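You operate a simulated robot arm through the tools that you are given. There is no shell and no other tool. Be economical: measure what you need, move in short steps, check, and stop when the job is done.

The job below is to be done with a simulated two-armed robot. You get a single attempt, and the scene is never put back.

## Task
Ladle greens into both bench trays' long wells and shake sesame over them.
Fine: one full green ladle each; ladle and shaker go back. Set down upright: green ladle, shaker.
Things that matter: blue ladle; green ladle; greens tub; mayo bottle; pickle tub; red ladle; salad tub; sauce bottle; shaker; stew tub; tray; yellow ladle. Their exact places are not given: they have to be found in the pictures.

The check looks at the end state, three seconds after you hand in, the way a careful person would. Anything else that was tipped, shoved, dropped, spilled or broken makes it a failure.

## Robot
Two 6-joint arms with two-finger grippers on one trunk, on a base that drives. Base frame: it is fixed to the floor where the robot stands at the start and does not move with it; the origin is under the middle of the robot, x ahead of it, y to its left, z up. Units: mm, degrees, N and s.
The left shoulder is at the start at [70, 148, 1402], the right one opposite. With the tool pointing down near the work surface each hand reaches from about 360 to 640 mm from the robot's upright axis, wherever it stands, measured 20 degrees to its own side. Places, roughly: tray [600, 0, 800]. Payload 2.45 kg a hand.
Tool frame (each hand has its own): the origin (TCP) lies between the finger pads and is the grasp point; the fingertips stand 30 mm ahead of it; z points along the fingers, y is the line along which they close. The gripper opens to 106 mm. The gripper's body begins 79 mm behind the TCP.
Orientation is that of the tool frame in the base frame, as a unit quaternion [x, y, z, w]. With the fingers straight down and closing along the base's y, the tool's x points along the base's -x, its y along +y and its z along -z.

## Interface
- The arms move only by the tool jog_arm. It takes "left_motion", "right_motion" or both (then of equal length, played together; a hand with none holds still); each is a list of rows, each a list of 7 numbers: the turn, a rotation vector about the tool's x, y, z in degrees, then the shift along the tool's x, y, z in mm, then the gripper command, from -1 (shut) to 1 (fully open), values between in proportion. In form: [[rx, ry, rz, x, y, z, hand], ...]. A call has 1 to 8 rows; each row shifts and turns the commanded pose from where the row before left it, along the tool's axes as they then stand. Each row takes 0.2 s and may step no farther than 50 mm and 8.6 degrees from the row before; otherwise, or with a gripper value out of range, the whole call is refused. A pose out of reach is approached as far as the arm can. The call stops where the force on the tool passes 40 N (or 10 N more than at its start, if that is more) or the arm is blocked; 0.2 s more then pass. The fingers move at their own pace (about 72 mm/s each) and stop on an object; they squeeze with about 44 N. The grip force told is the motor's: it shows also when the fingers shut on nothing. Time passes only in rows, and 0.2 s behind the last, so rows that do not move let the fingers close. The reply holds the time, the measured pose of the TCP, the force on the tool along the base axes, the opening and the grip force, in the units named above and with some noise, with the torque about the TCP (base axes, N m) and any sound that the robot's microphone picked up.
- Cameras (640 x 400 px; columns grow to the right, rows downward): "scene" is now at [127.1, -11.8, 1610.4]; the picture's right is [-0.15, -0.99, 0.00], its down [-0.76, 0.11, -0.64] and it looks along [0.63, -0.09, -0.77] (base axes); focal length 252 px, centre (320, 200). "left" rides on the left gripper at [76, 2, -106] in its tool frame; the picture's right is [-0.02, 1.00, 0.00], its down [-0.78, -0.02, -0.62] and it looks along [-0.62, -0.01, 0.78] (tool axes); focal length 247 px, centre (320, 200). "right" rides on the right gripper at [76, -2, -106] in its tool frame; the picture's right is [0.02, 1.00, 0.00], its down [-0.78, 0.02, -0.62] and it looks along [-0.62, 0.01, 0.78] (tool axes); focal length 247 px, centre (320, 200).
- get_image(camera): a new picture of that camera. No time passes.
- slide_trunk(by): slides the trunk up (or, below 0, down) by that many mm; the arms and the scene camera ride with it, the base frame stays. It gives what a move gives, with no picture.
- base_move(legs): drives the robot by 1 to 6 legs, each [ahead, left, turn to the left] in mm, mm and degrees, along the robot's own axes; the way and the turn of a leg run together, so that a leg with both is an arc; at most 1500 mm and 180 degrees a leg. The arms and the cameras ride along, it lands a little off, and it stops where it bumps. It gives what a move gives.
- turn_head(pan, tilt): turns the head with the scene camera to pan (to the left, within 86 degrees either way) and tilt (down, from -29 to 69), counted from straight ahead of the robot. It gives what a move gives.
- probe_pixels(camera, pixels): for up to 12 pixels [column, row] of the newest picture of that camera ("zoom" is the newest enlarged one), the place [x, y, z] in the base frame of the surface seen there, good to about 2 mm. No time passes.
- close_up(camera, box): a new picture of the part [left, top, right, bottom] of that camera's present view, enlarged. No time passes.
- hand_in(): hands the job in; it is judged then, once.

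Keep the steps short. Do not move on a guess: measure, check each grasp and each placing, and mend mistakes. In all there are 80 turns and 70 pictures (those below and enlarged ones count). Leave the grippers open and the arms clear of the work at the hand-in unless told otherwise, and finish with a single line.

The tools are called after "Call:" as a command line: name --argument value ..., lists and objects as JSON in quotes. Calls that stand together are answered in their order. jog_arm: Moves the arms, as the interface text tells. Its arguments: {"type":"object","properties":{"left_motion":{"type":"array","items":{"type":"array","items":{"type":"number"}}},"right_motion":{"type":"array","items":{"type":"array","items":{"type":"number"}}}},"required":[]} The other tools are called the same way: slide_trunk (by) slides the trunk up or down; base_move (legs) drives the base; turn_head (pan, tilt) turns the head that bears the scene camera; get_image (camera) takes a picture; probe_pixels (camera, pixels) gives the place of the surface under pixels of a picture; close_up (camera, box) takes an enlarged picture of a part of a camera's view; hand_in () hands the job in.

At the start:

```text
t: 0.0
left_position: [585.5, 149.6, 1000.0]
left_tcp_rot: [0.0, 1.0, 0.0, 0.0]
left_wrist_force: [0.4, 0.9, 0.0]
left_ft_torque: [0.0, -0.02, -0.02]
left_gripper_width: 106.1
left_finger_force: 0.1
right_position: [475.4, -300.0, 999.8]
right_tcp_rot: [-0.001, 1.0, 0.0, 0.0]
right_wrist_force: [0.2, 0.1, -1.1]
right_ft_torque: [0.03, 0.0, 0.01]
right_gripper_width: 105.8
right_finger_force: 0.1
trunk travel left (down, up): [-875.0, 65.0]
robot x, y, heading: [-0.6, 1.3, -0.2]
head pan, tilt: [-8.4, 50.5]
```

scene: 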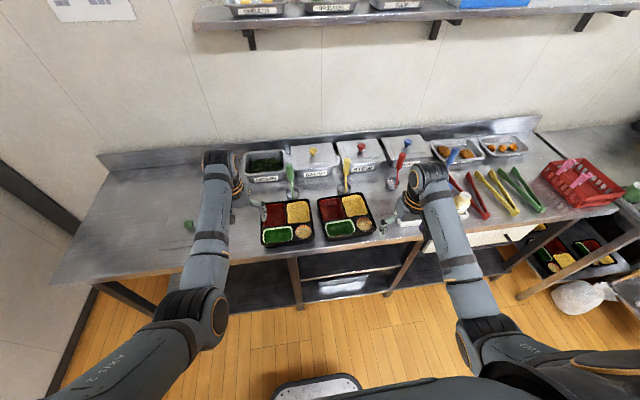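
right: 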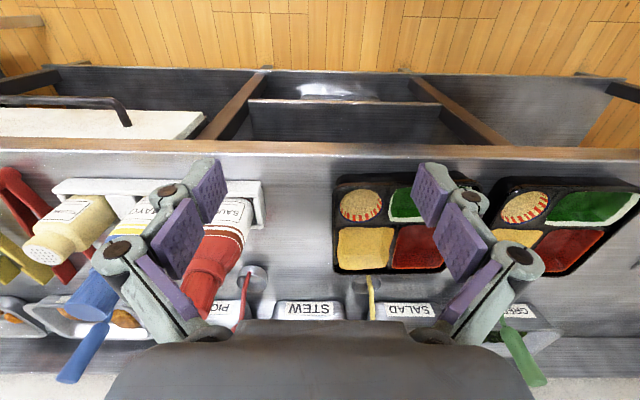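
left: 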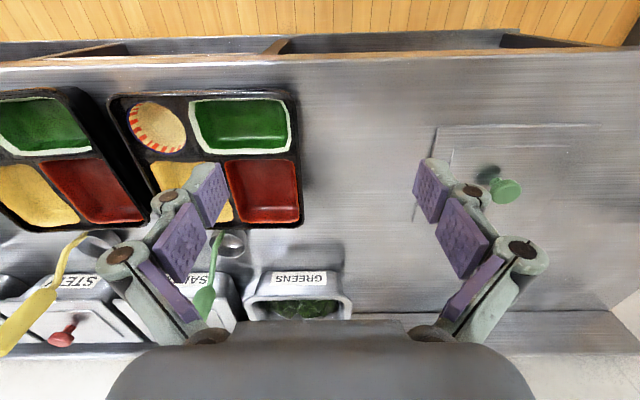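

I start by enlarging the bench area to identify the trays, tubs, ladles and shaker.

Call:
close_up --camera "scene" --box '[230, 130, 430, 255]'

Call:
close_up --camera "left" --box '[0, 60, 360, 340]'

Call:
close_up --camera "right" --box '[0, 150, 340, 360]'

```text
3.20 times, centred on (330, 192) of scene
```

zoom: 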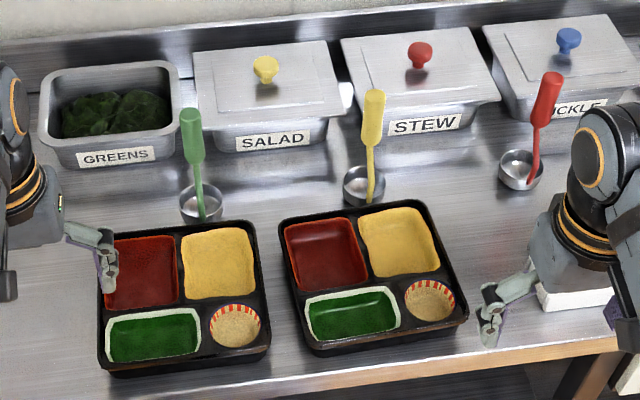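

```text
1.43 times, centred on (180, 200) of left
```

zoom: 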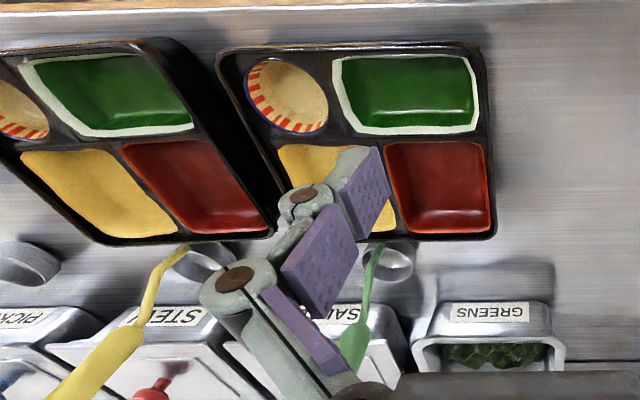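

```text
1.88 times, centred on (170, 255) of right
```

zoom: 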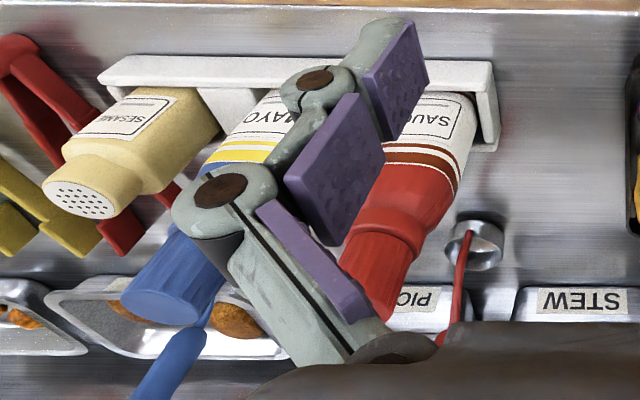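

Greens tub is open at the left; the green ladle stands upright before the salad tub; the sesame shaker stands in a holder at the right. I probe the shaker now in the zoom, then enlarge the ladle/tub.

Call:
probe_pixels --camera "zoom" --pixels '[[80, 200], [55, 180], [112, 205], [145, 165], [95, 160], [170, 188], [130, 115], [200, 140], [120, 75], [220, 75], [480, 70], [490, 130]]'

Call:
close_up --camera "scene" --box '[236, 140, 316, 190]'

```text
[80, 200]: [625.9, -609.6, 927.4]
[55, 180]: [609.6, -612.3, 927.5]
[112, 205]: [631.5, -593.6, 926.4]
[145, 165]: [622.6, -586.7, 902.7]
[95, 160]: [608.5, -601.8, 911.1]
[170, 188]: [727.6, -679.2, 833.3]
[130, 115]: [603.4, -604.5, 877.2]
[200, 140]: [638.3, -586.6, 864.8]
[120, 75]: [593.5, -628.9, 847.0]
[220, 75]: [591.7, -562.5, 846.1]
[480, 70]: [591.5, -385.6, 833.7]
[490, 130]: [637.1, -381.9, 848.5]
```

```text
8.00 times, centred on (276, 165) of scene
```

zoom: 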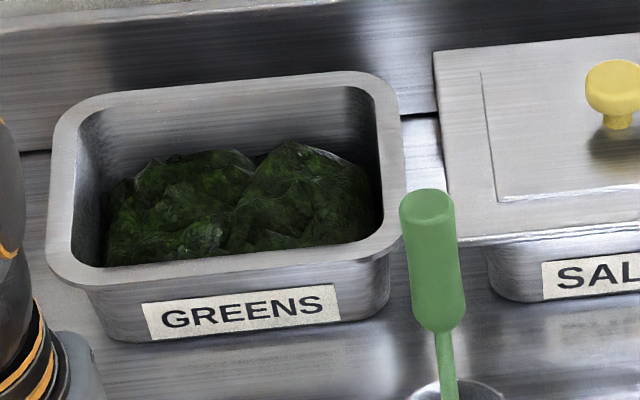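

Probing tub rim, greens surface, and ladle.

Call:
probe_pixels --camera "zoom" --pixels '[[62, 160], [100, 282], [240, 266], [385, 230], [345, 80], [130, 115], [180, 180], [300, 180], [230, 215], [425, 195], [432, 212], [437, 300]]'

Call:
close_up --camera "scene" --box '[252, 160, 332, 210]'

```text
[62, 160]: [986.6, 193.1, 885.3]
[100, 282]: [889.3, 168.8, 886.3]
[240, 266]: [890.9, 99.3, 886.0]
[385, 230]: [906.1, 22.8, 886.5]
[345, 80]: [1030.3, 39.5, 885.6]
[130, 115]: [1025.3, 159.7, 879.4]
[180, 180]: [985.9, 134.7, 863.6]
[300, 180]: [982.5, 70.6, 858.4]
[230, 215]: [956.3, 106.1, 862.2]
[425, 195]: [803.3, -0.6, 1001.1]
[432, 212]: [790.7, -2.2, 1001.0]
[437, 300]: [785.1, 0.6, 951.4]
```

```text
8.00 times, centred on (292, 185) of scene
```

zoom: 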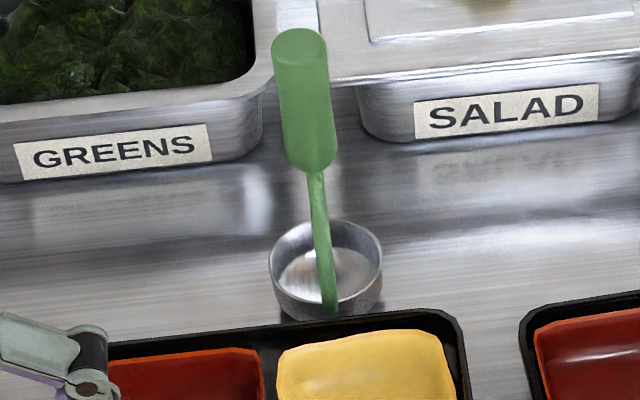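

Probing ladle bowl, handle, bench and tray wells.

Call:
probe_pixels --camera "zoom" --pixels '[[310, 160], [285, 100], [328, 100], [316, 190], [325, 260], [330, 307], [272, 262], [381, 262], [320, 222], [350, 318], [300, 270], [295, 305]]'

Call:
close_up --camera "scene" --box '[252, 185, 388, 270]'

```text
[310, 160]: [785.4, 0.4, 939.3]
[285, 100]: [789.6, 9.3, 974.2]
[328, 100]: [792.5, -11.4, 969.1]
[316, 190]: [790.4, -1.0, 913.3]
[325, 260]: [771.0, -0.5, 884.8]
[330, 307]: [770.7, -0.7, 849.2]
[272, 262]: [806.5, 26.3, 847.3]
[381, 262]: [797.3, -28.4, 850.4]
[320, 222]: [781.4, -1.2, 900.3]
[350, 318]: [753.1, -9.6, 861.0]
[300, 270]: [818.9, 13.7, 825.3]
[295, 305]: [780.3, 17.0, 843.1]
```

```text
4.71 times, centred on (320, 228) of scene
```

zoom: 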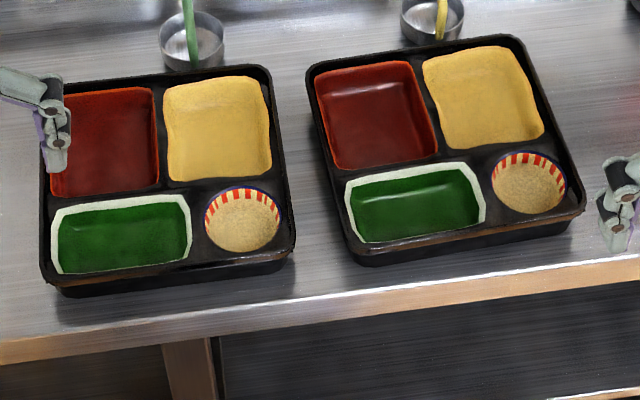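

Probing tray wells.

Call:
probe_pixels --camera "zoom" --pixels '[[56, 215], [60, 270], [185, 200], [188, 255], [125, 230], [350, 187], [362, 240], [474, 167], [482, 218], [415, 205], [300, 300], [245, 290]]'

Call:
probe_pixels --camera "left" --pixels '[[505, 190], [450, 150], [560, 240], [350, 100], [300, 95]]'

Call:
probe_pixels --camera "right" --pixels '[[56, 185], [262, 222], [262, 182], [90, 190], [150, 300], [300, 190]]'

```text
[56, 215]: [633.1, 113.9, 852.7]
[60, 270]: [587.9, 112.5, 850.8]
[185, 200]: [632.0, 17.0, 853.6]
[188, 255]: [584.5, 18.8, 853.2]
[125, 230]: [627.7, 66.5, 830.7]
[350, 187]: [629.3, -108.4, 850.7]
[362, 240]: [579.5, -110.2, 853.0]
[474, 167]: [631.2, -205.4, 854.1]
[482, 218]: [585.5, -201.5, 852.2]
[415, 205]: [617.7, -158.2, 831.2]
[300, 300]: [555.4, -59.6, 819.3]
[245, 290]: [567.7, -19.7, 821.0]
```

```text
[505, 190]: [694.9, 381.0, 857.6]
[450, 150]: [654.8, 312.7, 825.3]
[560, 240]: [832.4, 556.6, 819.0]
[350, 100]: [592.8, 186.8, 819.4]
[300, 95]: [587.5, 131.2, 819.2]
```

```text
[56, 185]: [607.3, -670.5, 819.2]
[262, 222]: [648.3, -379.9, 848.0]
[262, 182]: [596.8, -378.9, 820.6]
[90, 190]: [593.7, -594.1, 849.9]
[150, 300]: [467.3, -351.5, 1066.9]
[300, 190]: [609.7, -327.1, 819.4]
```

Bench top is z≈819, tray rims ≈853, ladle grip centred near (795,-1) z 935–1001, greens tub centre ≈(960,110), rim 886. I check the clearance for the base and tilt the left hand toward horizontal, raising it.

Call:
probe_pixels --camera "scene" --pixels '[[320, 378], [280, 385], [350, 385], [320, 258], [345, 278], [345, 330], [270, 300], [400, 250]]'

Call:
jog_arm --left_motion '[[0, -8.6, 0, 0, 0, -20, 1], [0, -8.6, 0, 0, 0, -20, 1], [0, -8.6, 0, 0, 0, -20, 1], [0, -8.6, 0, 0, 0, -20, 1], [0, -8.6, 0, -20, 0, -10, 1], [0, -8.6, 0, -20, 0, 0, 1], [0, -8.6, 0, -20, 0, 0, 1], [0, -8.6, 0, -20, 0, 0, 1]]'

```text
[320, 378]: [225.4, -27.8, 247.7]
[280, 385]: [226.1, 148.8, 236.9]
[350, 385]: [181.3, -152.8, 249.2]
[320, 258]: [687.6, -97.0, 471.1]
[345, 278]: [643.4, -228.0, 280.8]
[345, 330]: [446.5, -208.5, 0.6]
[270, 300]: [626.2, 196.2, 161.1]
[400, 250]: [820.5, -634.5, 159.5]
```

```text
t: 1.3
left_position: [588.2, 201.9, 1102.7]
left_tcp_rot: [0.019, 0.918, 0.071, 0.391]
left_wrist_force: [1.0, -0.1, 0.3]
left_ft_torque: [0.04, 0.0, 0.05]
left_gripper_width: 106.0
left_finger_force: 0.0
right_position: [477.3, -300.9, 999.5]
right_tcp_rot: [-0.001, 1.0, 0.0, -0.001]
right_wrist_force: [0.7, -0.7, -0.8]
right_ft_torque: [-0.02, 0.01, 0.0]
right_gripper_width: 105.8
right_finger_force: 0.2
trunk travel left (down, up): [-875.0, 65.0]
robot x, y, heading: [1.0, 2.5, -0.1]
head pan, tilt: [-8.4, 50.5]
stopped in row 6 (left hand): the arm was blocked; the commanded pose is now the measured one
```

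The left arm blocks at about 46° tilt — shoulder too high. I raise the right hand 200 mm so that it stays clear, then lower the trunk.

Call:
jog_arm --right_motion '[[0, 0, 0, 0, 0, -40, 1], [0, 0, 0, 0, 0, -40, 1], [0, 0, 0, 0, 0, -40, 1], [0, 0, 0, 0, 0, -40, 1], [0, 0, 0, 0, 0, -40, 1]]' --left_motion '[[0, 0, 0, -20, 0, -20, 1], [0, 0, 0, -20, 0, -20, 1], [0, 0, 0, -20, 0, -20, 1], [0, 0, 0, -20, 0, -20, 1], [0, 0, 0, 0, 0, 0, 1]]'

Call:
slide_trunk --by -180

Call:
get_image --camera "scene"

```text
t: 2.3
left_position: [583.8, 235.5, 1206.3]
left_tcp_rot: [0.025, 0.912, 0.144, 0.384]
left_wrist_force: [-0.6, -0.7, 0.4]
left_ft_torque: [0.02, -0.01, 0.01]
left_gripper_width: 106.2
left_finger_force: 0.1
right_position: [476.9, -345.7, 1058.9]
right_tcp_rot: [0.0, 1.0, 0.004, 0.003]
right_wrist_force: [0.0, 0.6, 0.3]
right_ft_torque: [0.01, 0.0, 0.02]
right_gripper_width: 106.1
right_finger_force: 0.1
right hand out of reach, approached as far as the arm can: row 1, 2, 3, 4, 5
trunk travel left (down, up): [-875.0, 65.0]
robot x, y, heading: [-3.3, 1.1, 0.1]
head pan, tilt: [-8.4, 50.5]
stopped in row 5 (left hand): the arm was blocked; the commanded pose is now the measured one
```

```text
t: 4.3
left_position: [583.4, 236.5, 1025.6]
left_tcp_rot: [0.025, 0.912, 0.143, 0.383]
left_wrist_force: [-0.5, -0.1, -0.8]
left_ft_torque: [0.03, 0.0, 0.03]
left_gripper_width: 106.0
left_finger_force: 0.0
right_position: [475.2, -344.0, 879.8]
right_tcp_rot: [0.0, 1.0, 0.003, 0.003]
right_wrist_force: [-1.2, 0.1, -0.3]
right_ft_torque: [0.01, 0.04, 0.0]
right_gripper_width: 105.7
right_finger_force: 0.2
trunk travel left (down, up): [-695.0, 245.0]
robot x, y, heading: [-0.0, 0.9, 0.2]
head pan, tilt: [-8.4, 50.5]
```

```text
60 pictures are left
```

scene: 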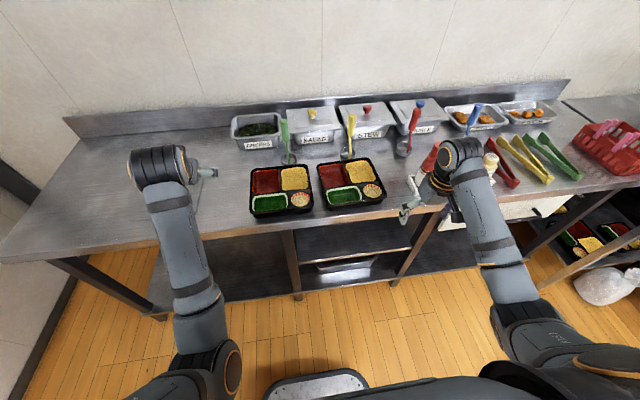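

Still tilted ~48° with some yaw. I probe the arm's joints to understand its geometry.

Call:
probe_pixels --camera "scene" --pixels '[[205, 355], [165, 395], [195, 300], [165, 200], [155, 165], [185, 160], [520, 320], [480, 200]]'

Call:
jog_arm --left_motion '[[0, 0, 0, -35, 0, -10, 1], [0, 0, 0, -35, 0, -10, 1], [0, 0, 0, -35, 0, -10, 1], [0, 0, 0, -35, 0, -10, 1]]'

```text
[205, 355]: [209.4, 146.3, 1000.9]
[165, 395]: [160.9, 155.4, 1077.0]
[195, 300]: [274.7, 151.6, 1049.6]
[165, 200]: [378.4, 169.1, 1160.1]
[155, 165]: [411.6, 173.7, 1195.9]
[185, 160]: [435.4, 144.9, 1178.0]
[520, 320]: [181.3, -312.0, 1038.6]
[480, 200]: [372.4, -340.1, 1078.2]
```

```text
t: 5.3
left_position: [652.4, 200.5, 1146.6]
left_tcp_rot: [0.024, 0.913, 0.143, 0.383]
left_wrist_force: [0.9, -0.3, -1.2]
left_ft_torque: [0.0, 0.04, -0.01]
left_gripper_width: 106.2
left_finger_force: 0.0
right_position: [476.3, -344.2, 879.7]
right_tcp_rot: [0.001, 1.0, 0.002, 0.003]
right_wrist_force: [0.0, -0.5, -1.3]
right_ft_torque: [0.0, -0.01, -0.05]
right_gripper_width: 106.0
right_finger_force: 0.1
trunk travel left (down, up): [-695.0, 245.0]
robot x, y, heading: [2.9, -0.8, -0.1]
head pan, tilt: [-8.4, 50.5]
```

The arm bends elbow-down. From this extended place I correct the yaw and tilt to 70° (20° below horizontal).

Call:
jog_arm --left_motion '[[2.4, -4.8, -2.3, 0, 0, 0, 1], [2.4, -4.8, -2.3, 0, 0, 0, 1], [2.4, -4.8, -2.3, 0, 0, 0, 1], [2.4, -4.8, -2.3, 0, 0, 0, 1], [2.4, -4.8, -2.3, 0, 0, 0, 1]]'

```text
t: 6.5
left_position: [654.7, 205.4, 1148.3]
left_tcp_rot: [0.002, 0.82, 0.0, 0.572]
left_wrist_force: [-0.4, 0.0, 0.0]
left_ft_torque: [-0.02, -0.03, -0.03]
left_gripper_width: 106.1
left_finger_force: 0.0
right_position: [475.6, -343.2, 880.5]
right_tcp_rot: [0.0, 1.0, 0.003, 0.003]
right_wrist_force: [0.0, 0.9, 0.0]
right_ft_torque: [-0.03, -0.04, -0.02]
right_gripper_width: 105.7
right_finger_force: 0.1
trunk travel left (down, up): [-695.0, 245.0]
robot x, y, heading: [0.7, -0.3, 0.1]
head pan, tilt: [-8.4, 50.5]
```

Orientation reached exactly. In this free space I test the roll range needed for pouring.

Call:
jog_arm --left_motion '[[0, 0, 8.6, 0, 0, 0, 1], [0, 0, 8.6, 0, 0, 0, 1], [0, 0, 8.6, 0, 0, 0, 1], [0, 0, 8.6, 0, 0, 0, 1], [0, 0, 8.6, 0, 0, 0, 1], [0, 0, 8.6, 0, 0, 0, 1], [0, 0, 8.6, 0, 0, 0, 1], [0, 0, 8.6, 0, 0, 0, 1]]'

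Call:
jog_arm --left_motion '[[0, 0, 8.6, 0, 0, 0, 1], [0, 0, 8.6, 0, 0, 0, 1], [0, 0, 8.6, 0, 0, 0, 1], [0, 0, 8.6, 0, 0, 0, 1], [0, 0, 8.6, 0, 0, 0, 1], [0, 0, 8.6, 0, 0, 0, 1], [0, 0, 8.6, 0, 0, 0, 1]]'

```text
t: 8.3
left_position: [655.4, 205.5, 1149.1]
left_tcp_rot: [0.466, 0.675, 0.324, 0.471]
left_wrist_force: [0.2, -0.5, 0.2]
left_ft_torque: [0.02, 0.0, 0.0]
left_gripper_width: 105.7
left_finger_force: 0.1
right_position: [476.9, -344.3, 879.8]
right_tcp_rot: [0.0, 1.0, 0.003, 0.004]
right_wrist_force: [-0.5, 0.0, 0.1]
right_ft_torque: [0.0, -0.05, 0.03]
right_gripper_width: 106.3
right_finger_force: 0.1
trunk travel left (down, up): [-695.0, 245.0]
robot x, y, heading: [1.5, 2.1, 0.3]
head pan, tilt: [-8.4, 50.5]
```

```text
t: 9.9
left_position: [655.0, 206.3, 1147.2]
left_tcp_rot: [0.742, 0.349, 0.517, 0.244]
left_wrist_force: [0.3, -0.8, 1.0]
left_ft_torque: [0.03, 0.0, -0.01]
left_gripper_width: 106.3
left_finger_force: 0.1
right_position: [477.1, -344.2, 880.4]
right_tcp_rot: [-0.001, 1.0, 0.003, 0.003]
right_wrist_force: [-0.7, -0.1, -0.9]
right_ft_torque: [0.02, -0.04, -0.03]
right_gripper_width: 106.3
right_finger_force: 0.0
trunk travel left (down, up): [-695.0, 245.0]
robot x, y, heading: [-4.3, -0.5, 0.1]
head pan, tilt: [-8.4, 50.5]
```

Roll to 129° works. I unroll the left and, at the same time, tilt and lift the right hand so it will clear the bottles.

Call:
jog_arm --left_motion '[[0, 0, -8.6, 0, 0, 0, 1], [0, 0, -8.6, 0, 0, 0, 1], [0, 0, -8.6, 0, 0, 0, 1], [0, 0, -8.6, 0, 0, 0, 1], [0, 0, -8.6, 0, 0, 0, 1], [0, 0, -8.6, 0, 0, 0, 1], [0, 0, -8.6, 0, 0, 0, 1], [0, 0, -8.6, 0, 0, 0, 1]]' --right_motion '[[0, -8.6, 0, -4, 0, -25, 1], [0, -8.6, 0, -7, 0, -24, 1], [0, -8.6, 0, -11, 0, -22, 1], [0, -8.6, 0, -14, 0, -21, 1], [0, -8.6, 0, -17, 0, -18, 1], [0, 0, 0, -35, 0, -8, 1], [0, 0, 0, -35, 0, -8, 1], [0, 0, 0, -35, 0, -8, 1]]'

Call:
jog_arm --left_motion '[[0, 0, -8.6, 0, 0, 0, 1], [0, 0, -8.6, 0, 0, 0, 1], [0, 0, -8.6, 0, 0, 0, 1], [0, 0, -8.6, 0, 0, 0, 1], [0, 0, -8.6, 0, 0, 0, 1], [0, 0, -8.6, 0, 0, 0, 1], [0, 0, -8.6, 0, 0, 0, 1]]'

```text
t: 11.7
left_position: [656.4, 205.2, 1147.6]
left_tcp_rot: [0.414, 0.709, 0.286, 0.494]
left_wrist_force: [0.6, 0.9, -0.4]
left_ft_torque: [0.01, -0.01, -0.01]
left_gripper_width: 106.4
left_finger_force: 0.1
right_position: [544.8, -293.3, 1072.4]
right_tcp_rot: [0.0, 0.929, 0.003, 0.369]
right_wrist_force: [-0.8, 1.1, 0.5]
right_ft_torque: [0.01, -0.02, 0.03]
right_gripper_width: 106.0
right_finger_force: 0.1
right hand out of reach, approached as far as the arm can: row 4, 5
trunk travel left (down, up): [-695.0, 245.0]
robot x, y, heading: [2.6, 1.0, -0.1]
head pan, tilt: [-8.4, 50.5]
```

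```text
t: 13.3
left_position: [654.7, 205.4, 1149.1]
left_tcp_rot: [0.002, 0.821, -0.001, 0.571]
left_wrist_force: [-0.4, -0.7, -0.5]
left_ft_torque: [-0.02, 0.05, -0.02]
left_gripper_width: 106.1
left_finger_force: 0.0
right_position: [543.2, -294.7, 1070.6]
right_tcp_rot: [0.001, 0.929, 0.002, 0.37]
right_wrist_force: [-0.1, 0.7, 0.1]
right_ft_torque: [0.01, -0.02, -0.02]
right_gripper_width: 106.0
right_finger_force: 0.0
trunk travel left (down, up): [-695.0, 245.0]
robot x, y, heading: [1.3, 0.9, -0.2]
head pan, tilt: [-8.4, 50.5]
```

Left is back upright. I raise the right hand further, then drive 200 ahead and 150 right (hands well above everything).

Call:
jog_arm --right_motion '[[0, 0, 0, -20, 0, -20, 1], [0, 0, 0, -20, 0, -20, 1], [0, 0, 0, -20, 0, -20, 1], [0, 0, 0, -20, 0, -20, 1]]'

Call:
base_move --legs '[[0, -150, 0], [200, 0, 0]]'

Call:
get_image --camera "scene"

```text
t: 14.3
left_position: [655.3, 205.3, 1147.7]
left_tcp_rot: [0.002, 0.821, 0.001, 0.571]
left_wrist_force: [-0.1, -0.1, 0.7]
left_ft_torque: [0.03, -0.03, -0.01]
left_gripper_width: 105.9
left_finger_force: 0.0
right_position: [546.2, -294.3, 1185.5]
right_tcp_rot: [0.001, 0.929, 0.003, 0.371]
right_wrist_force: [-0.4, 0.3, 0.7]
right_ft_torque: [0.01, 0.01, 0.0]
right_gripper_width: 105.9
right_finger_force: 0.2
trunk travel left (down, up): [-695.0, 245.0]
robot x, y, heading: [1.8, -2.8, -0.1]
head pan, tilt: [-8.4, 50.5]
```

```text
t: 16.9
left_position: [861.3, 54.9, 1148.6]
left_tcp_rot: [0.002, 0.821, 0.001, 0.571]
left_wrist_force: [0.9, -0.3, -0.1]
left_ft_torque: [0.02, 0.0, 0.0]
left_gripper_width: 105.9
left_finger_force: 0.1
right_position: [751.3, -448.0, 1185.1]
right_tcp_rot: [0.002, 0.929, 0.003, 0.371]
right_wrist_force: [0.6, 0.3, 0.0]
right_ft_torque: [0.02, 0.0, 0.01]
right_gripper_width: 106.0
right_finger_force: 0.0
trunk travel left (down, up): [-695.0, 245.0]
robot x, y, heading: [207.2, -144.9, -0.1]
head pan, tilt: [-8.4, 50.5]
```

```text
59 pictures are left
```

scene: 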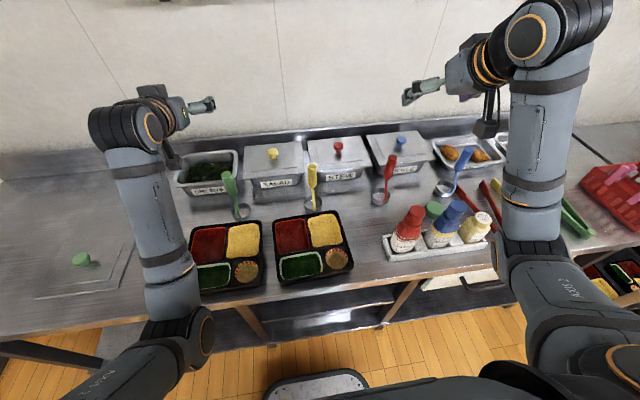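

Clear view now. I measure the ladle precisely.

Call:
close_up --camera "scene" --box '[172, 140, 268, 230]'

```text
4.44 times, centred on (220, 185) of scene
```

zoom: 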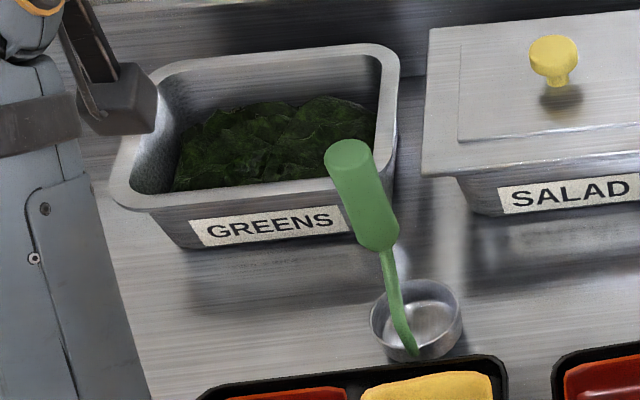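

Call:
probe_pixels --camera "zoom" --pixels '[[348, 152], [338, 190], [362, 195], [384, 195], [352, 235], [375, 240], [388, 275], [404, 330], [372, 318], [461, 315], [420, 282], [415, 358]]'

Call:
probe_pixels --camera "zoom" --pixels '[[120, 190], [160, 203], [340, 182], [395, 70], [165, 75], [182, 180], [370, 150], [375, 75], [250, 140], [320, 110], [220, 130], [425, 310]]'

```text
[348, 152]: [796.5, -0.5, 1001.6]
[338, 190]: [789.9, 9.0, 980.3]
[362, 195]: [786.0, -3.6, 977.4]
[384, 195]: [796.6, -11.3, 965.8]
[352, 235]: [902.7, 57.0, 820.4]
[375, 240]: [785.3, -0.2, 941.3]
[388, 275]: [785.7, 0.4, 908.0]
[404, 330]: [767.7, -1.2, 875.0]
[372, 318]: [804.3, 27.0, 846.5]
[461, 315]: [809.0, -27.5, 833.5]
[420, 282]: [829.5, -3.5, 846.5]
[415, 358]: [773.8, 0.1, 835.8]
```

```text
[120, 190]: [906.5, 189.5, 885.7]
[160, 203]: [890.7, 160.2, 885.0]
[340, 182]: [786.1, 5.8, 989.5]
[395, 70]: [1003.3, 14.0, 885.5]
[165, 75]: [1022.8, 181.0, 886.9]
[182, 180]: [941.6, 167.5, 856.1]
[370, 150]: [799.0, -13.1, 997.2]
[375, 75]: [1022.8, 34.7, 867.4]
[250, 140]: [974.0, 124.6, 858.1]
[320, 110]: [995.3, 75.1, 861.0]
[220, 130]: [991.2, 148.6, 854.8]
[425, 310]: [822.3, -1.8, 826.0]
```

Grip cylinder centre (797,-1), z 935–1001. I move above it and descend with open fingers around it, first to z≈1029, then check.

Call:
jog_arm --left_motion '[[0, 0, 0, 11, -28, -30, 1], [0, 0, 0, 11, -28, -30, 1], [0, 0, 0, 37.6, 0, 13.7, 1], [0, 0, 0, 37.6, 0, 13.7, 1], [0, 0, 0, 37.6, 0, 13.7, 1]]'

Call:
get_image --camera "scene"

```text
t: 17.6
left_position: [819.5, 60.8, 1178.8]
left_tcp_rot: [0.02, 0.796, 0.082, 0.599]
left_wrist_force: [0.3, 0.6, -0.3]
left_ft_torque: [0.01, -0.01, -0.01]
left_gripper_width: 105.8
left_finger_force: 0.0
left hand out of reach, approached as far as the arm can: row 2
right_position: [752.9, -444.5, 1184.4]
right_tcp_rot: [0.001, 0.929, 0.003, 0.37]
right_wrist_force: [0.2, 0.7, 0.1]
right_ft_torque: [-0.03, 0.03, -0.05]
right_gripper_width: 105.9
right_finger_force: 0.1
trunk travel left (down, up): [-695.0, 245.0]
robot x, y, heading: [206.0, -144.2, -0.2]
head pan, tilt: [-8.4, 50.5]
stopped in row 3 (left hand): the arm was blocked; the commanded pose is now the measured one
```

```text
57 pictures are left
```

scene: 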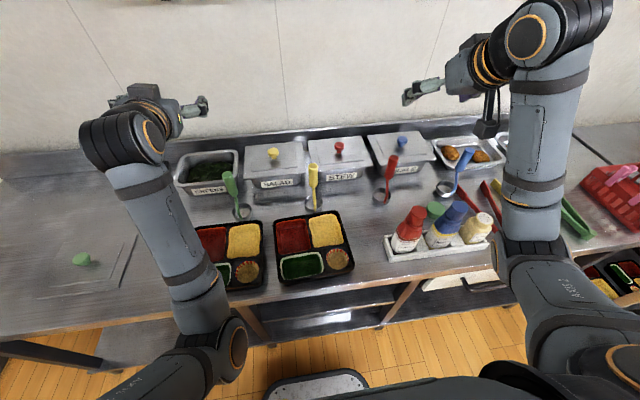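

The arm cannot fold closer with the tool level; the earlier stretched pose is good, so I return to it and use base and trunk for the approach.

Call:
jog_arm --left_motion '[[3.2, 2, -3.6, 7.4, 0, 25, 1], [3.2, 2, -3.6, 7.4, 0, 25, 1], [0, 0, 0, 0, 0, 0, 1], [0, 0, 0, 0, 0, 0, 1]]' --right_motion '[[0, 0, 0, -20, 0, -20, 1], [0, 0, 0, -20, 0, -20, 1], [0, 0, 0, -20, 0, -20, 1], [0, 0, 0, -20, 0, -20, 1]]'

```text
t: 18.6
left_position: [860.4, 61.4, 1151.2]
left_tcp_rot: [0.0, 0.821, -0.001, 0.571]
left_wrist_force: [0.5, -0.1, 0.5]
left_ft_torque: [-0.04, 0.01, 0.0]
left_gripper_width: 106.1
left_finger_force: 0.1
right_position: [742.8, -499.8, 1248.3]
right_tcp_rot: [0.0, 0.928, 0.005, 0.373]
right_wrist_force: [0.1, 0.0, 0.9]
right_ft_torque: [-0.05, -0.03, 0.01]
right_gripper_width: 106.2
right_finger_force: 0.1
right hand out of reach, approached as far as the arm can: row 1, 2, 3, 4
trunk travel left (down, up): [-695.0, 245.0]
robot x, y, heading: [206.5, -151.3, -0.2]
head pan, tilt: [-8.4, 50.5]
```

Now base back 63 and right 62 to put the TCP above the ladle grip, then check.

Call:
base_move --legs '[[-63, -62, 0]]'

Call:
slide_trunk --by -100

Call:
get_image --camera "scene"

```text
t: 19.7
left_position: [796.7, -0.4, 1150.5]
left_tcp_rot: [0.001, 0.82, -0.002, 0.572]
left_wrist_force: [-0.2, -0.5, 0.1]
left_ft_torque: [0.03, 0.0, 0.03]
left_gripper_width: 105.9
left_finger_force: 0.1
right_position: [678.7, -563.2, 1247.5]
right_tcp_rot: [0.001, 0.928, 0.004, 0.373]
right_wrist_force: [0.5, 0.2, 0.5]
right_ft_torque: [-0.04, -0.03, 0.03]
right_gripper_width: 105.8
right_finger_force: 0.0
trunk travel left (down, up): [-695.0, 245.0]
robot x, y, heading: [140.2, -210.2, -0.0]
head pan, tilt: [-8.4, 50.5]
```

```text
t: 21.0
left_position: [796.0, -0.7, 1051.9]
left_tcp_rot: [0.001, 0.821, -0.001, 0.571]
left_wrist_force: [0.2, -0.6, -0.6]
left_ft_torque: [-0.03, -0.03, -0.04]
left_gripper_width: 106.0
left_finger_force: 0.1
right_position: [678.5, -562.9, 1148.5]
right_tcp_rot: [0.0, 0.928, 0.005, 0.373]
right_wrist_force: [-0.2, -0.3, 0.9]
right_ft_torque: [-0.01, 0.0, 0.06]
right_gripper_width: 106.2
right_finger_force: 0.1
trunk travel left (down, up): [-595.0, 345.0]
robot x, y, heading: [144.5, -208.8, -0.0]
head pan, tilt: [-8.4, 50.5]
```

```text
56 pictures are left
```

scene: 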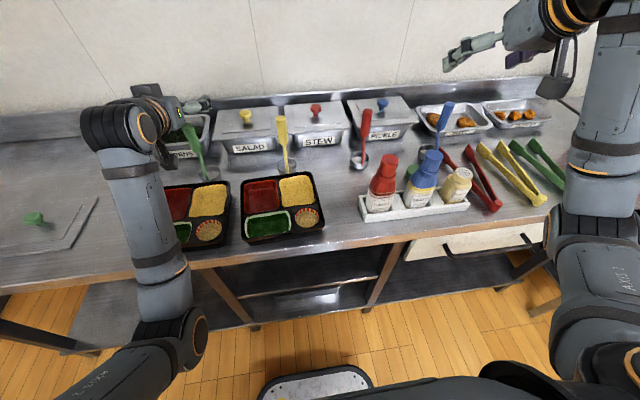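

Aligned. Lower 84 to z≈968 and close on the grip.

Call:
slide_trunk --by -84

Call:
close_up --camera "scene" --box '[120, 70, 280, 200]'

Call:
get_image --camera "left"

```text
t: 22.2
left_position: [796.0, -0.5, 967.8]
left_tcp_rot: [0.001, 0.82, -0.001, 0.572]
left_wrist_force: [-0.3, -0.8, 0.3]
left_ft_torque: [0.02, -0.01, -0.03]
left_gripper_width: 106.2
left_finger_force: 0.1
right_position: [678.5, -562.3, 1064.4]
right_tcp_rot: [0.0, 0.928, 0.005, 0.373]
right_wrist_force: [-0.4, 0.2, 0.2]
right_ft_torque: [0.01, 0.01, -0.01]
right_gripper_width: 105.9
right_finger_force: 0.0
trunk travel left (down, up): [-511.0, 429.0]
robot x, y, heading: [141.8, -213.4, 0.4]
head pan, tilt: [-8.4, 50.5]
```

```text
3.08 times, centred on (200, 135) of scene
```

zoom: 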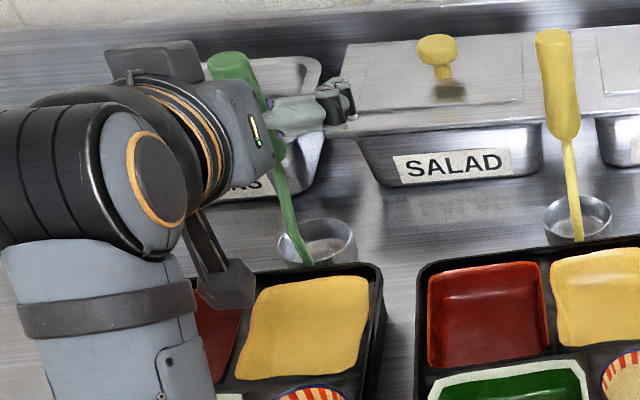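

```text
54 pictures are left
```

left: 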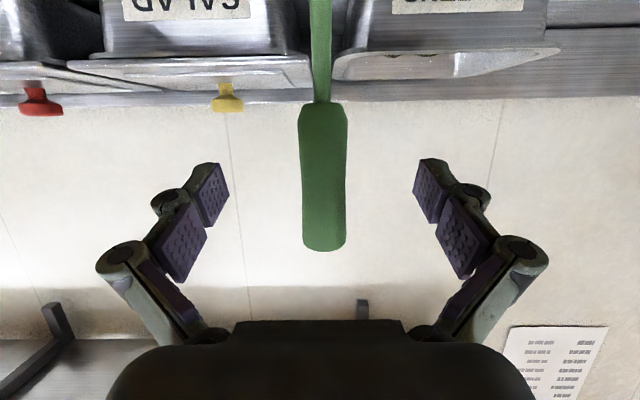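

Handle is centred between the fingers. Closing.

Call:
jog_arm --left_motion '[[0, 0, 0, 0, 0, 0, -1], [0, 0, 0, 0, 0, 0, -1], [0, 0, 0, 0, 0, 0, -1], [0, 0, 0, 0, 0, 0, -1], [0, 0, 0, 0, 0, 0, -1]]'

Call:
slide_trunk --by 110

Call:
get_image --camera "scene"

```text
t: 23.4
left_position: [796.8, -1.6, 967.3]
left_tcp_rot: [0.001, 0.82, -0.002, 0.573]
left_wrist_force: [1.1, 0.7, 0.3]
left_ft_torque: [0.03, -0.03, 0.02]
left_gripper_width: 21.6
left_finger_force: 44.4
right_position: [678.5, -564.0, 1064.1]
right_tcp_rot: [0.001, 0.928, 0.004, 0.373]
right_wrist_force: [-0.2, 0.2, 0.0]
right_ft_torque: [0.01, 0.0, -0.01]
right_gripper_width: 106.0
right_finger_force: 0.1
trunk travel left (down, up): [-511.0, 429.0]
robot x, y, heading: [145.0, -211.3, -0.1]
head pan, tilt: [-8.4, 50.5]
```

```text
t: 24.8
left_position: [796.6, -2.0, 1077.2]
left_tcp_rot: [0.001, 0.82, -0.001, 0.573]
left_wrist_force: [-0.2, -0.7, -1.2]
left_ft_torque: [-0.03, -0.05, -0.03]
left_gripper_width: 21.9
left_finger_force: 44.1
right_position: [678.3, -564.0, 1173.8]
right_tcp_rot: [0.001, 0.928, 0.004, 0.373]
right_wrist_force: [0.5, 1.0, -0.7]
right_ft_torque: [-0.02, -0.03, -0.06]
right_gripper_width: 106.1
right_finger_force: 0.0
trunk travel left (down, up): [-621.0, 319.0]
robot x, y, heading: [139.6, -213.2, -0.2]
head pan, tilt: [-8.4, 50.5]
```

```text
53 pictures are left
```

scene: 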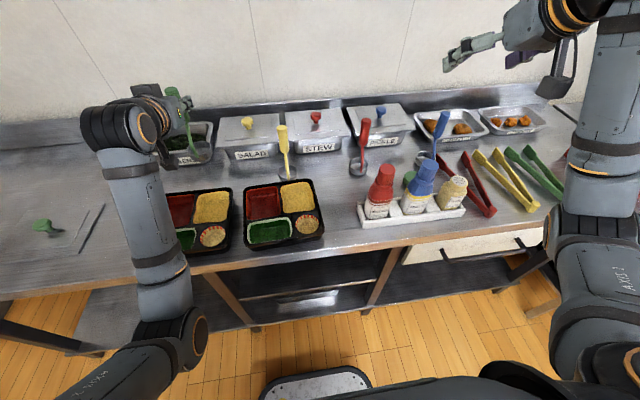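

Ladle is held (21.8 mm, 44 N) and lifted. I drive 80 ahead and 32 left, extend 80 mm over the tub, then roll 45°.

Call:
base_move --legs '[[80, 32, 0]]'

Call:
jog_arm --left_motion '[[0, 0, 0, -13.7, 0, 37.6, -1], [0, 0, 0, -13.7, 0, 37.6, -1], [0, 0, 7.5, 0, 0, 0, -1], [0, 0, 7.5, 0, 0, 0, -1], [0, 0, 7.5, 0, 0, 0, -1], [0, 0, 7.5, 0, 0, 0, -1], [0, 0, 7.5, 0, 0, 0, -1], [0, 0, 7.5, 0, 0, 0, -1]]'

Call:
get_image --camera "scene"

```text
t: 25.9
left_position: [875.8, 30.3, 1077.6]
left_tcp_rot: [0.0, 0.82, -0.001, 0.572]
left_wrist_force: [0.0, -0.5, -1.5]
left_ft_torque: [0.02, 0.02, -0.02]
left_gripper_width: 22.0
left_finger_force: 44.4
right_position: [759.0, -530.8, 1172.8]
right_tcp_rot: [0.001, 0.928, 0.004, 0.372]
right_wrist_force: [0.0, -0.3, 0.0]
right_ft_torque: [0.0, 0.02, 0.0]
right_gripper_width: 105.9
right_finger_force: 0.0
trunk travel left (down, up): [-621.0, 319.0]
robot x, y, heading: [225.0, -180.5, -0.1]
head pan, tilt: [-8.4, 50.5]
```

```text
t: 27.7
left_position: [955.2, 30.0, 1077.6]
left_tcp_rot: [0.315, 0.757, 0.219, 0.529]
left_wrist_force: [-0.1, 0.1, -1.8]
left_ft_torque: [-0.09, 0.01, 0.02]
left_gripper_width: 22.3
left_finger_force: 44.2
right_position: [757.6, -531.8, 1173.0]
right_tcp_rot: [0.0, 0.928, 0.004, 0.374]
right_wrist_force: [0.9, 0.0, -0.6]
right_ft_torque: [-0.02, -0.01, -0.01]
right_gripper_width: 106.2
right_finger_force: 0.0
trunk travel left (down, up): [-621.0, 319.0]
robot x, y, heading: [225.0, -178.7, -0.4]
head pan, tilt: [-8.4, 50.5]
```

```text
52 pictures are left
```

scene: 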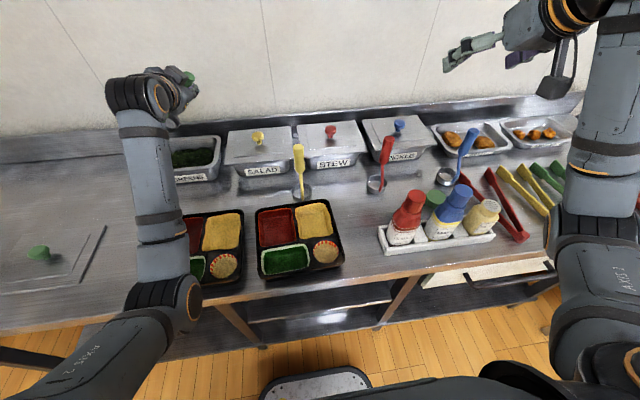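

Bowl centre computes to ≈(971,118,978). I shift it to (963,128) and lower rolled into the greens to centre height ≈856.

Call:
jog_arm --left_motion '[[0, 0, 0, 9, 5.1, -7.5, -1], [0, 0, 0, 20.3, -20.3, 10.4, -1], [0, 0, 0, 20.3, -20.3, 10.4, -1]]'

Call:
close_up --camera "scene" --box '[100, 50, 260, 200]'

Call:
get_image --camera "left"

```text
t: 28.5
left_position: [949.6, 38.8, 1015.0]
left_tcp_rot: [0.314, 0.757, 0.218, 0.529]
left_wrist_force: [0.4, -0.3, -0.8]
left_ft_torque: [-0.05, -0.03, -0.02]
left_gripper_width: 22.3
left_finger_force: 44.1
right_position: [757.4, -531.5, 1173.6]
right_tcp_rot: [0.0, 0.928, 0.005, 0.373]
right_wrist_force: [0.1, 0.5, 0.7]
right_ft_torque: [-0.02, 0.02, -0.01]
right_gripper_width: 106.0
right_finger_force: 0.0
trunk travel left (down, up): [-621.0, 319.0]
robot x, y, heading: [221.1, -181.5, 0.2]
head pan, tilt: [-8.4, 50.5]
```

```text
2.67 times, centred on (180, 125) of scene
```

zoom: 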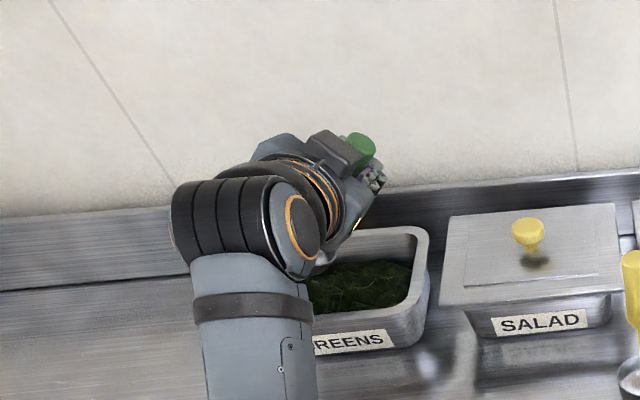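

```text
50 pictures are left
```

left: 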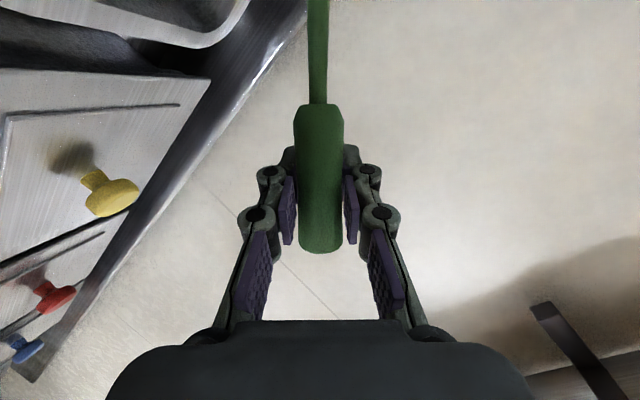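

Numbers fit. Lower the remaining 59 mm.

Call:
jog_arm --left_motion '[[0, 0, 0, 13, -13, 6.7, -1], [0, 0, 0, 13, -13, 6.7, -1], [0, 0, 0, 13, -13, 6.7, -1]]'

```text
t: 29.3
left_position: [947.2, 41.4, 957.5]
left_tcp_rot: [0.315, 0.758, 0.218, 0.528]
left_wrist_force: [-0.2, -0.4, -1.1]
left_ft_torque: [-0.09, -0.02, 0.0]
left_gripper_width: 22.4
left_finger_force: 44.7
right_position: [757.4, -531.2, 1173.8]
right_tcp_rot: [0.001, 0.928, 0.005, 0.372]
right_wrist_force: [-0.3, -0.7, 0.0]
right_ft_torque: [0.02, 0.03, 0.0]
right_gripper_width: 106.0
right_finger_force: 0.1
trunk travel left (down, up): [-621.0, 319.0]
robot x, y, heading: [221.9, -179.8, -0.3]
head pan, tilt: [-8.4, 50.5]
```

No resistance yet. Now the scoop: sweep toward −y, rolling the bowl upright.

Call:
jog_arm --left_motion '[[0, 0, 0, -5.4, -5.4, 0, -1], [0, 0, 0, -5.4, -5.4, 0, -1], [0, 0, -7.5, -2.3, 10.5, 0.6, -1], [0, 0, -7.5, -1.8, 10.3, 0.5, -1], [0, 0, -7.5, -0.5, 9.8, 0.7, -1], [0, 0, -7.5, 0.3, 9.5, 0.7, -1], [0, 0, -7.5, 0.8, 9.7, 0.5, -1], [0, 0, -7.5, 1.6, 9.7, 0.5, -1]]'

```text
t: 31.1
left_position: [960.7, 76.1, 981.7]
left_tcp_rot: [-0.001, 0.82, -0.002, 0.573]
left_wrist_force: [-0.8, 0.0, -0.8]
left_ft_torque: [0.0, -0.01, -0.01]
left_gripper_width: 22.4
left_finger_force: 43.7
right_position: [758.4, -530.4, 1173.7]
right_tcp_rot: [0.0, 0.928, 0.004, 0.372]
right_wrist_force: [0.0, -0.4, 0.4]
right_ft_torque: [-0.01, 0.0, 0.0]
right_gripper_width: 105.8
right_finger_force: 0.1
trunk travel left (down, up): [-621.0, 319.0]
robot x, y, heading: [218.1, -179.8, -0.1]
head pan, tilt: [-8.4, 50.5]
```

Lift with the trunk and look.

Call:
slide_trunk --by 110

Call:
close_up --camera "scene" --box '[100, 50, 260, 200]'

```text
t: 32.5
left_position: [961.4, 75.0, 1091.0]
left_tcp_rot: [0.001, 0.821, -0.001, 0.571]
left_wrist_force: [0.4, -0.2, -0.9]
left_ft_torque: [0.01, 0.0, 0.03]
left_gripper_width: 22.4
left_finger_force: 44.5
right_position: [759.1, -531.7, 1285.1]
right_tcp_rot: [0.0, 0.928, 0.005, 0.372]
right_wrist_force: [0.5, 0.1, 0.3]
right_ft_torque: [-0.01, -0.01, 0.02]
right_gripper_width: 105.9
right_finger_force: 0.1
trunk travel left (down, up): [-731.0, 209.0]
robot x, y, heading: [222.9, -182.2, -0.1]
head pan, tilt: [-8.4, 50.5]
```

```text
2.67 times, centred on (180, 125) of scene
```

zoom: 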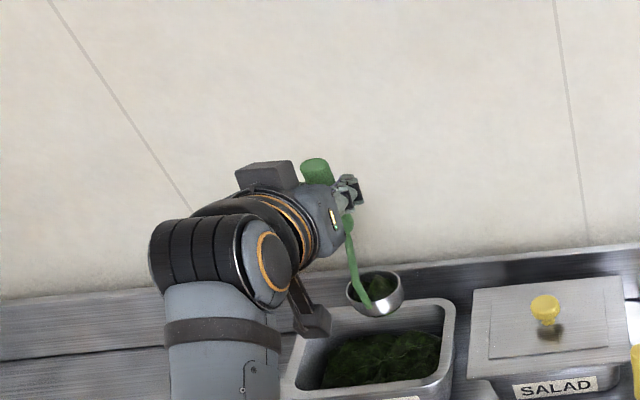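

There are greens in the bowl; I check how full.

Call:
close_up --camera "scene" --box '[176, 140, 216, 180]'

Call:
probe_pixels --camera "zoom" --pixels '[[320, 200], [290, 250], [250, 250], [350, 170], [400, 220], [270, 160], [450, 250], [380, 160]]'

```text
10.00 times, centred on (196, 160) of scene
```

zoom: 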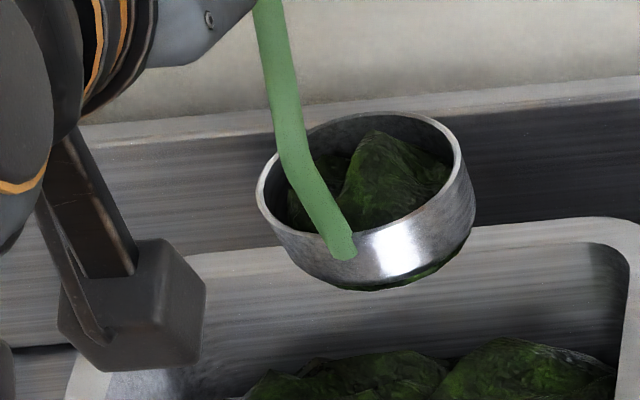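

```text
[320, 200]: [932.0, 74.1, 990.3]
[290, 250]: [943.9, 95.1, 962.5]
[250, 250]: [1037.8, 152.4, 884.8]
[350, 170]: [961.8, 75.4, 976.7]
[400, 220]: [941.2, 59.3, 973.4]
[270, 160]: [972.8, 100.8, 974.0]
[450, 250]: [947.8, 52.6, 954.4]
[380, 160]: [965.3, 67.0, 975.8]
```

It is well short of brim-full (a heap in one half). I dip again deeper: lower 60, roll over the tub, and repeat with a steeper scoop.

Call:
slide_trunk --by -60

Call:
jog_arm --left_motion '[[0, 0, 7.43, 6.9, -6.4, 0, -1], [0, 0, 7.43, 6.0, -7.2, 0, -1], [0, 0, 7.43, 5.0, -7.9, 0, -1], [0, 0, 7.43, 3.9, -8.5, 0, -1], [0, 0, 7.43, 2.8, -9.0, 0, -1], [0, 0, 7.43, 1.6, -9.2, 0, -1], [0, 0, 7.43, 0.4, -9.4, 0, -1]]'

Call:
jog_arm --left_motion '[[0, 0, 0, 12.4, -15.9, 7.4, -1], [0, 0, 0, 12.4, -15.9, 7.4, -1]]'

```text
t: 33.5
left_position: [960.6, 75.4, 1032.1]
left_tcp_rot: [0.0, 0.82, -0.001, 0.572]
left_wrist_force: [0.6, 0.2, -1.4]
left_ft_torque: [-0.02, -0.04, 0.01]
left_gripper_width: 22.7
left_finger_force: 44.6
right_position: [758.2, -531.3, 1224.2]
right_tcp_rot: [0.001, 0.928, 0.004, 0.373]
right_wrist_force: [-0.5, 0.3, -1.1]
right_ft_torque: [-0.02, -0.02, -0.01]
right_gripper_width: 106.1
right_finger_force: 0.1
trunk travel left (down, up): [-671.0, 269.0]
robot x, y, heading: [220.4, -177.7, -0.2]
head pan, tilt: [-8.4, 50.5]
```

```text
t: 35.1
left_position: [943.7, 30.6, 987.2]
left_tcp_rot: [0.361, 0.736, 0.25, 0.515]
left_wrist_force: [-0.3, -0.1, -2.5]
left_ft_torque: [-0.09, 0.04, 0.01]
left_gripper_width: 23.3
left_finger_force: 44.1
right_position: [757.1, -532.0, 1223.5]
right_tcp_rot: [0.001, 0.928, 0.005, 0.373]
right_wrist_force: [-0.6, -0.1, 0.5]
right_ft_torque: [0.01, 0.02, 0.02]
right_gripper_width: 106.0
right_finger_force: 0.1
trunk travel left (down, up): [-671.0, 269.0]
robot x, y, heading: [224.1, -180.8, -0.1]
head pan, tilt: [-8.4, 50.5]
```

```text
t: 35.7
left_position: [943.1, 30.2, 944.4]
left_tcp_rot: [0.36, 0.737, 0.249, 0.515]
left_wrist_force: [0.5, 0.1, -1.3]
left_ft_torque: [-0.06, 0.03, 0.02]
left_gripper_width: 22.9
left_finger_force: 43.9
right_position: [757.9, -531.0, 1223.3]
right_tcp_rot: [-0.001, 0.928, 0.005, 0.373]
right_wrist_force: [-0.1, 0.2, 0.2]
right_ft_torque: [-0.01, -0.01, -0.04]
right_gripper_width: 106.1
right_finger_force: 0.0
trunk travel left (down, up): [-671.0, 269.0]
robot x, y, heading: [221.5, -181.7, -0.3]
head pan, tilt: [-8.4, 50.5]
```

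No contact; now the deep sweep and roll-up.

Call:
jog_arm --left_motion '[[0, 0, 0, -7.9, -6.2, 0, -1], [0, 0, 0, -7.9, -6.2, 0, -1], [0, 0, 0, -7.9, -6.2, 0, -1], [0, 0, -7.43, -1.5, 12.9, 0.3, -1], [0, 0, -7.43, -1.1, 12.9, 0.4, -1], [0, 0, -7.43, -0.2, 12.1, 0.5, -1], [0, 0, -7.43, 0.3, 11.9, 0.5, -1], [0, 0, -7.43, 0.8, 11.9, 0.6, -1]]'

Call:
jog_arm --left_motion '[[0, 0, -7.43, 1.4, 12.6, 0.5, -1], [0, 0, -7.43, 1.6, 12.5, 0.3, -1]]'

Call:
slide_trunk --by 100

Call:
get_image --camera "scene"

```text
t: 37.5
left_position: [959.7, 48.7, 977.8]
left_tcp_rot: [0.105, 0.813, 0.072, 0.568]
left_wrist_force: [-0.3, 0.8, -0.9]
left_ft_torque: [-0.04, -0.01, -0.01]
left_gripper_width: 23.1
left_finger_force: 43.8
right_position: [758.7, -529.8, 1223.9]
right_tcp_rot: [0.0, 0.928, 0.004, 0.373]
right_wrist_force: [0.3, 0.3, -0.8]
right_ft_torque: [-0.01, 0.05, 0.03]
right_gripper_width: 105.7
right_finger_force: 0.0
trunk travel left (down, up): [-671.0, 269.0]
robot x, y, heading: [218.8, -178.8, -0.2]
head pan, tilt: [-8.4, 50.5]
```

```text
t: 38.1
left_position: [961.6, 73.1, 979.2]
left_tcp_rot: [-0.001, 0.82, -0.002, 0.572]
left_wrist_force: [-0.5, 0.7, -0.3]
left_ft_torque: [-0.01, 0.01, -0.02]
left_gripper_width: 23.0
left_finger_force: 43.9
right_position: [756.6, -530.4, 1224.1]
right_tcp_rot: [0.0, 0.928, 0.005, 0.373]
right_wrist_force: [0.6, 0.5, 0.1]
right_ft_torque: [-0.02, -0.01, 0.0]
right_gripper_width: 105.9
right_finger_force: 0.0
trunk travel left (down, up): [-671.0, 269.0]
robot x, y, heading: [221.2, -180.1, 0.1]
head pan, tilt: [-8.4, 50.5]
```

```text
t: 39.5
left_position: [961.3, 72.2, 1079.8]
left_tcp_rot: [0.0, 0.821, -0.001, 0.572]
left_wrist_force: [0.4, -0.1, -1.2]
left_ft_torque: [0.01, 0.01, -0.02]
left_gripper_width: 22.9
left_finger_force: 44.1
right_position: [758.9, -531.7, 1324.0]
right_tcp_rot: [0.001, 0.928, 0.005, 0.372]
right_wrist_force: [-0.3, 0.5, 0.0]
right_ft_torque: [0.0, 0.0, 0.02]
right_gripper_width: 105.8
right_finger_force: 0.1
trunk travel left (down, up): [-771.0, 169.0]
robot x, y, heading: [220.3, -186.8, -0.2]
head pan, tilt: [-8.4, 50.5]
```

```text
47 pictures are left
```

scene: 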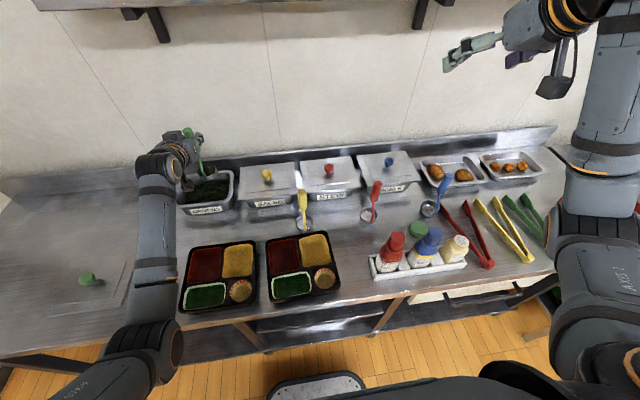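

Call:
close_up --camera "scene" --box '[165, 140, 245, 220]'

```text
5.00 times, centred on (205, 180) of scene
```

zoom: 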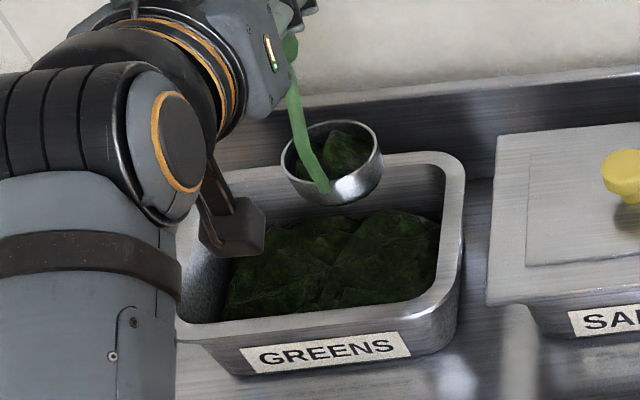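

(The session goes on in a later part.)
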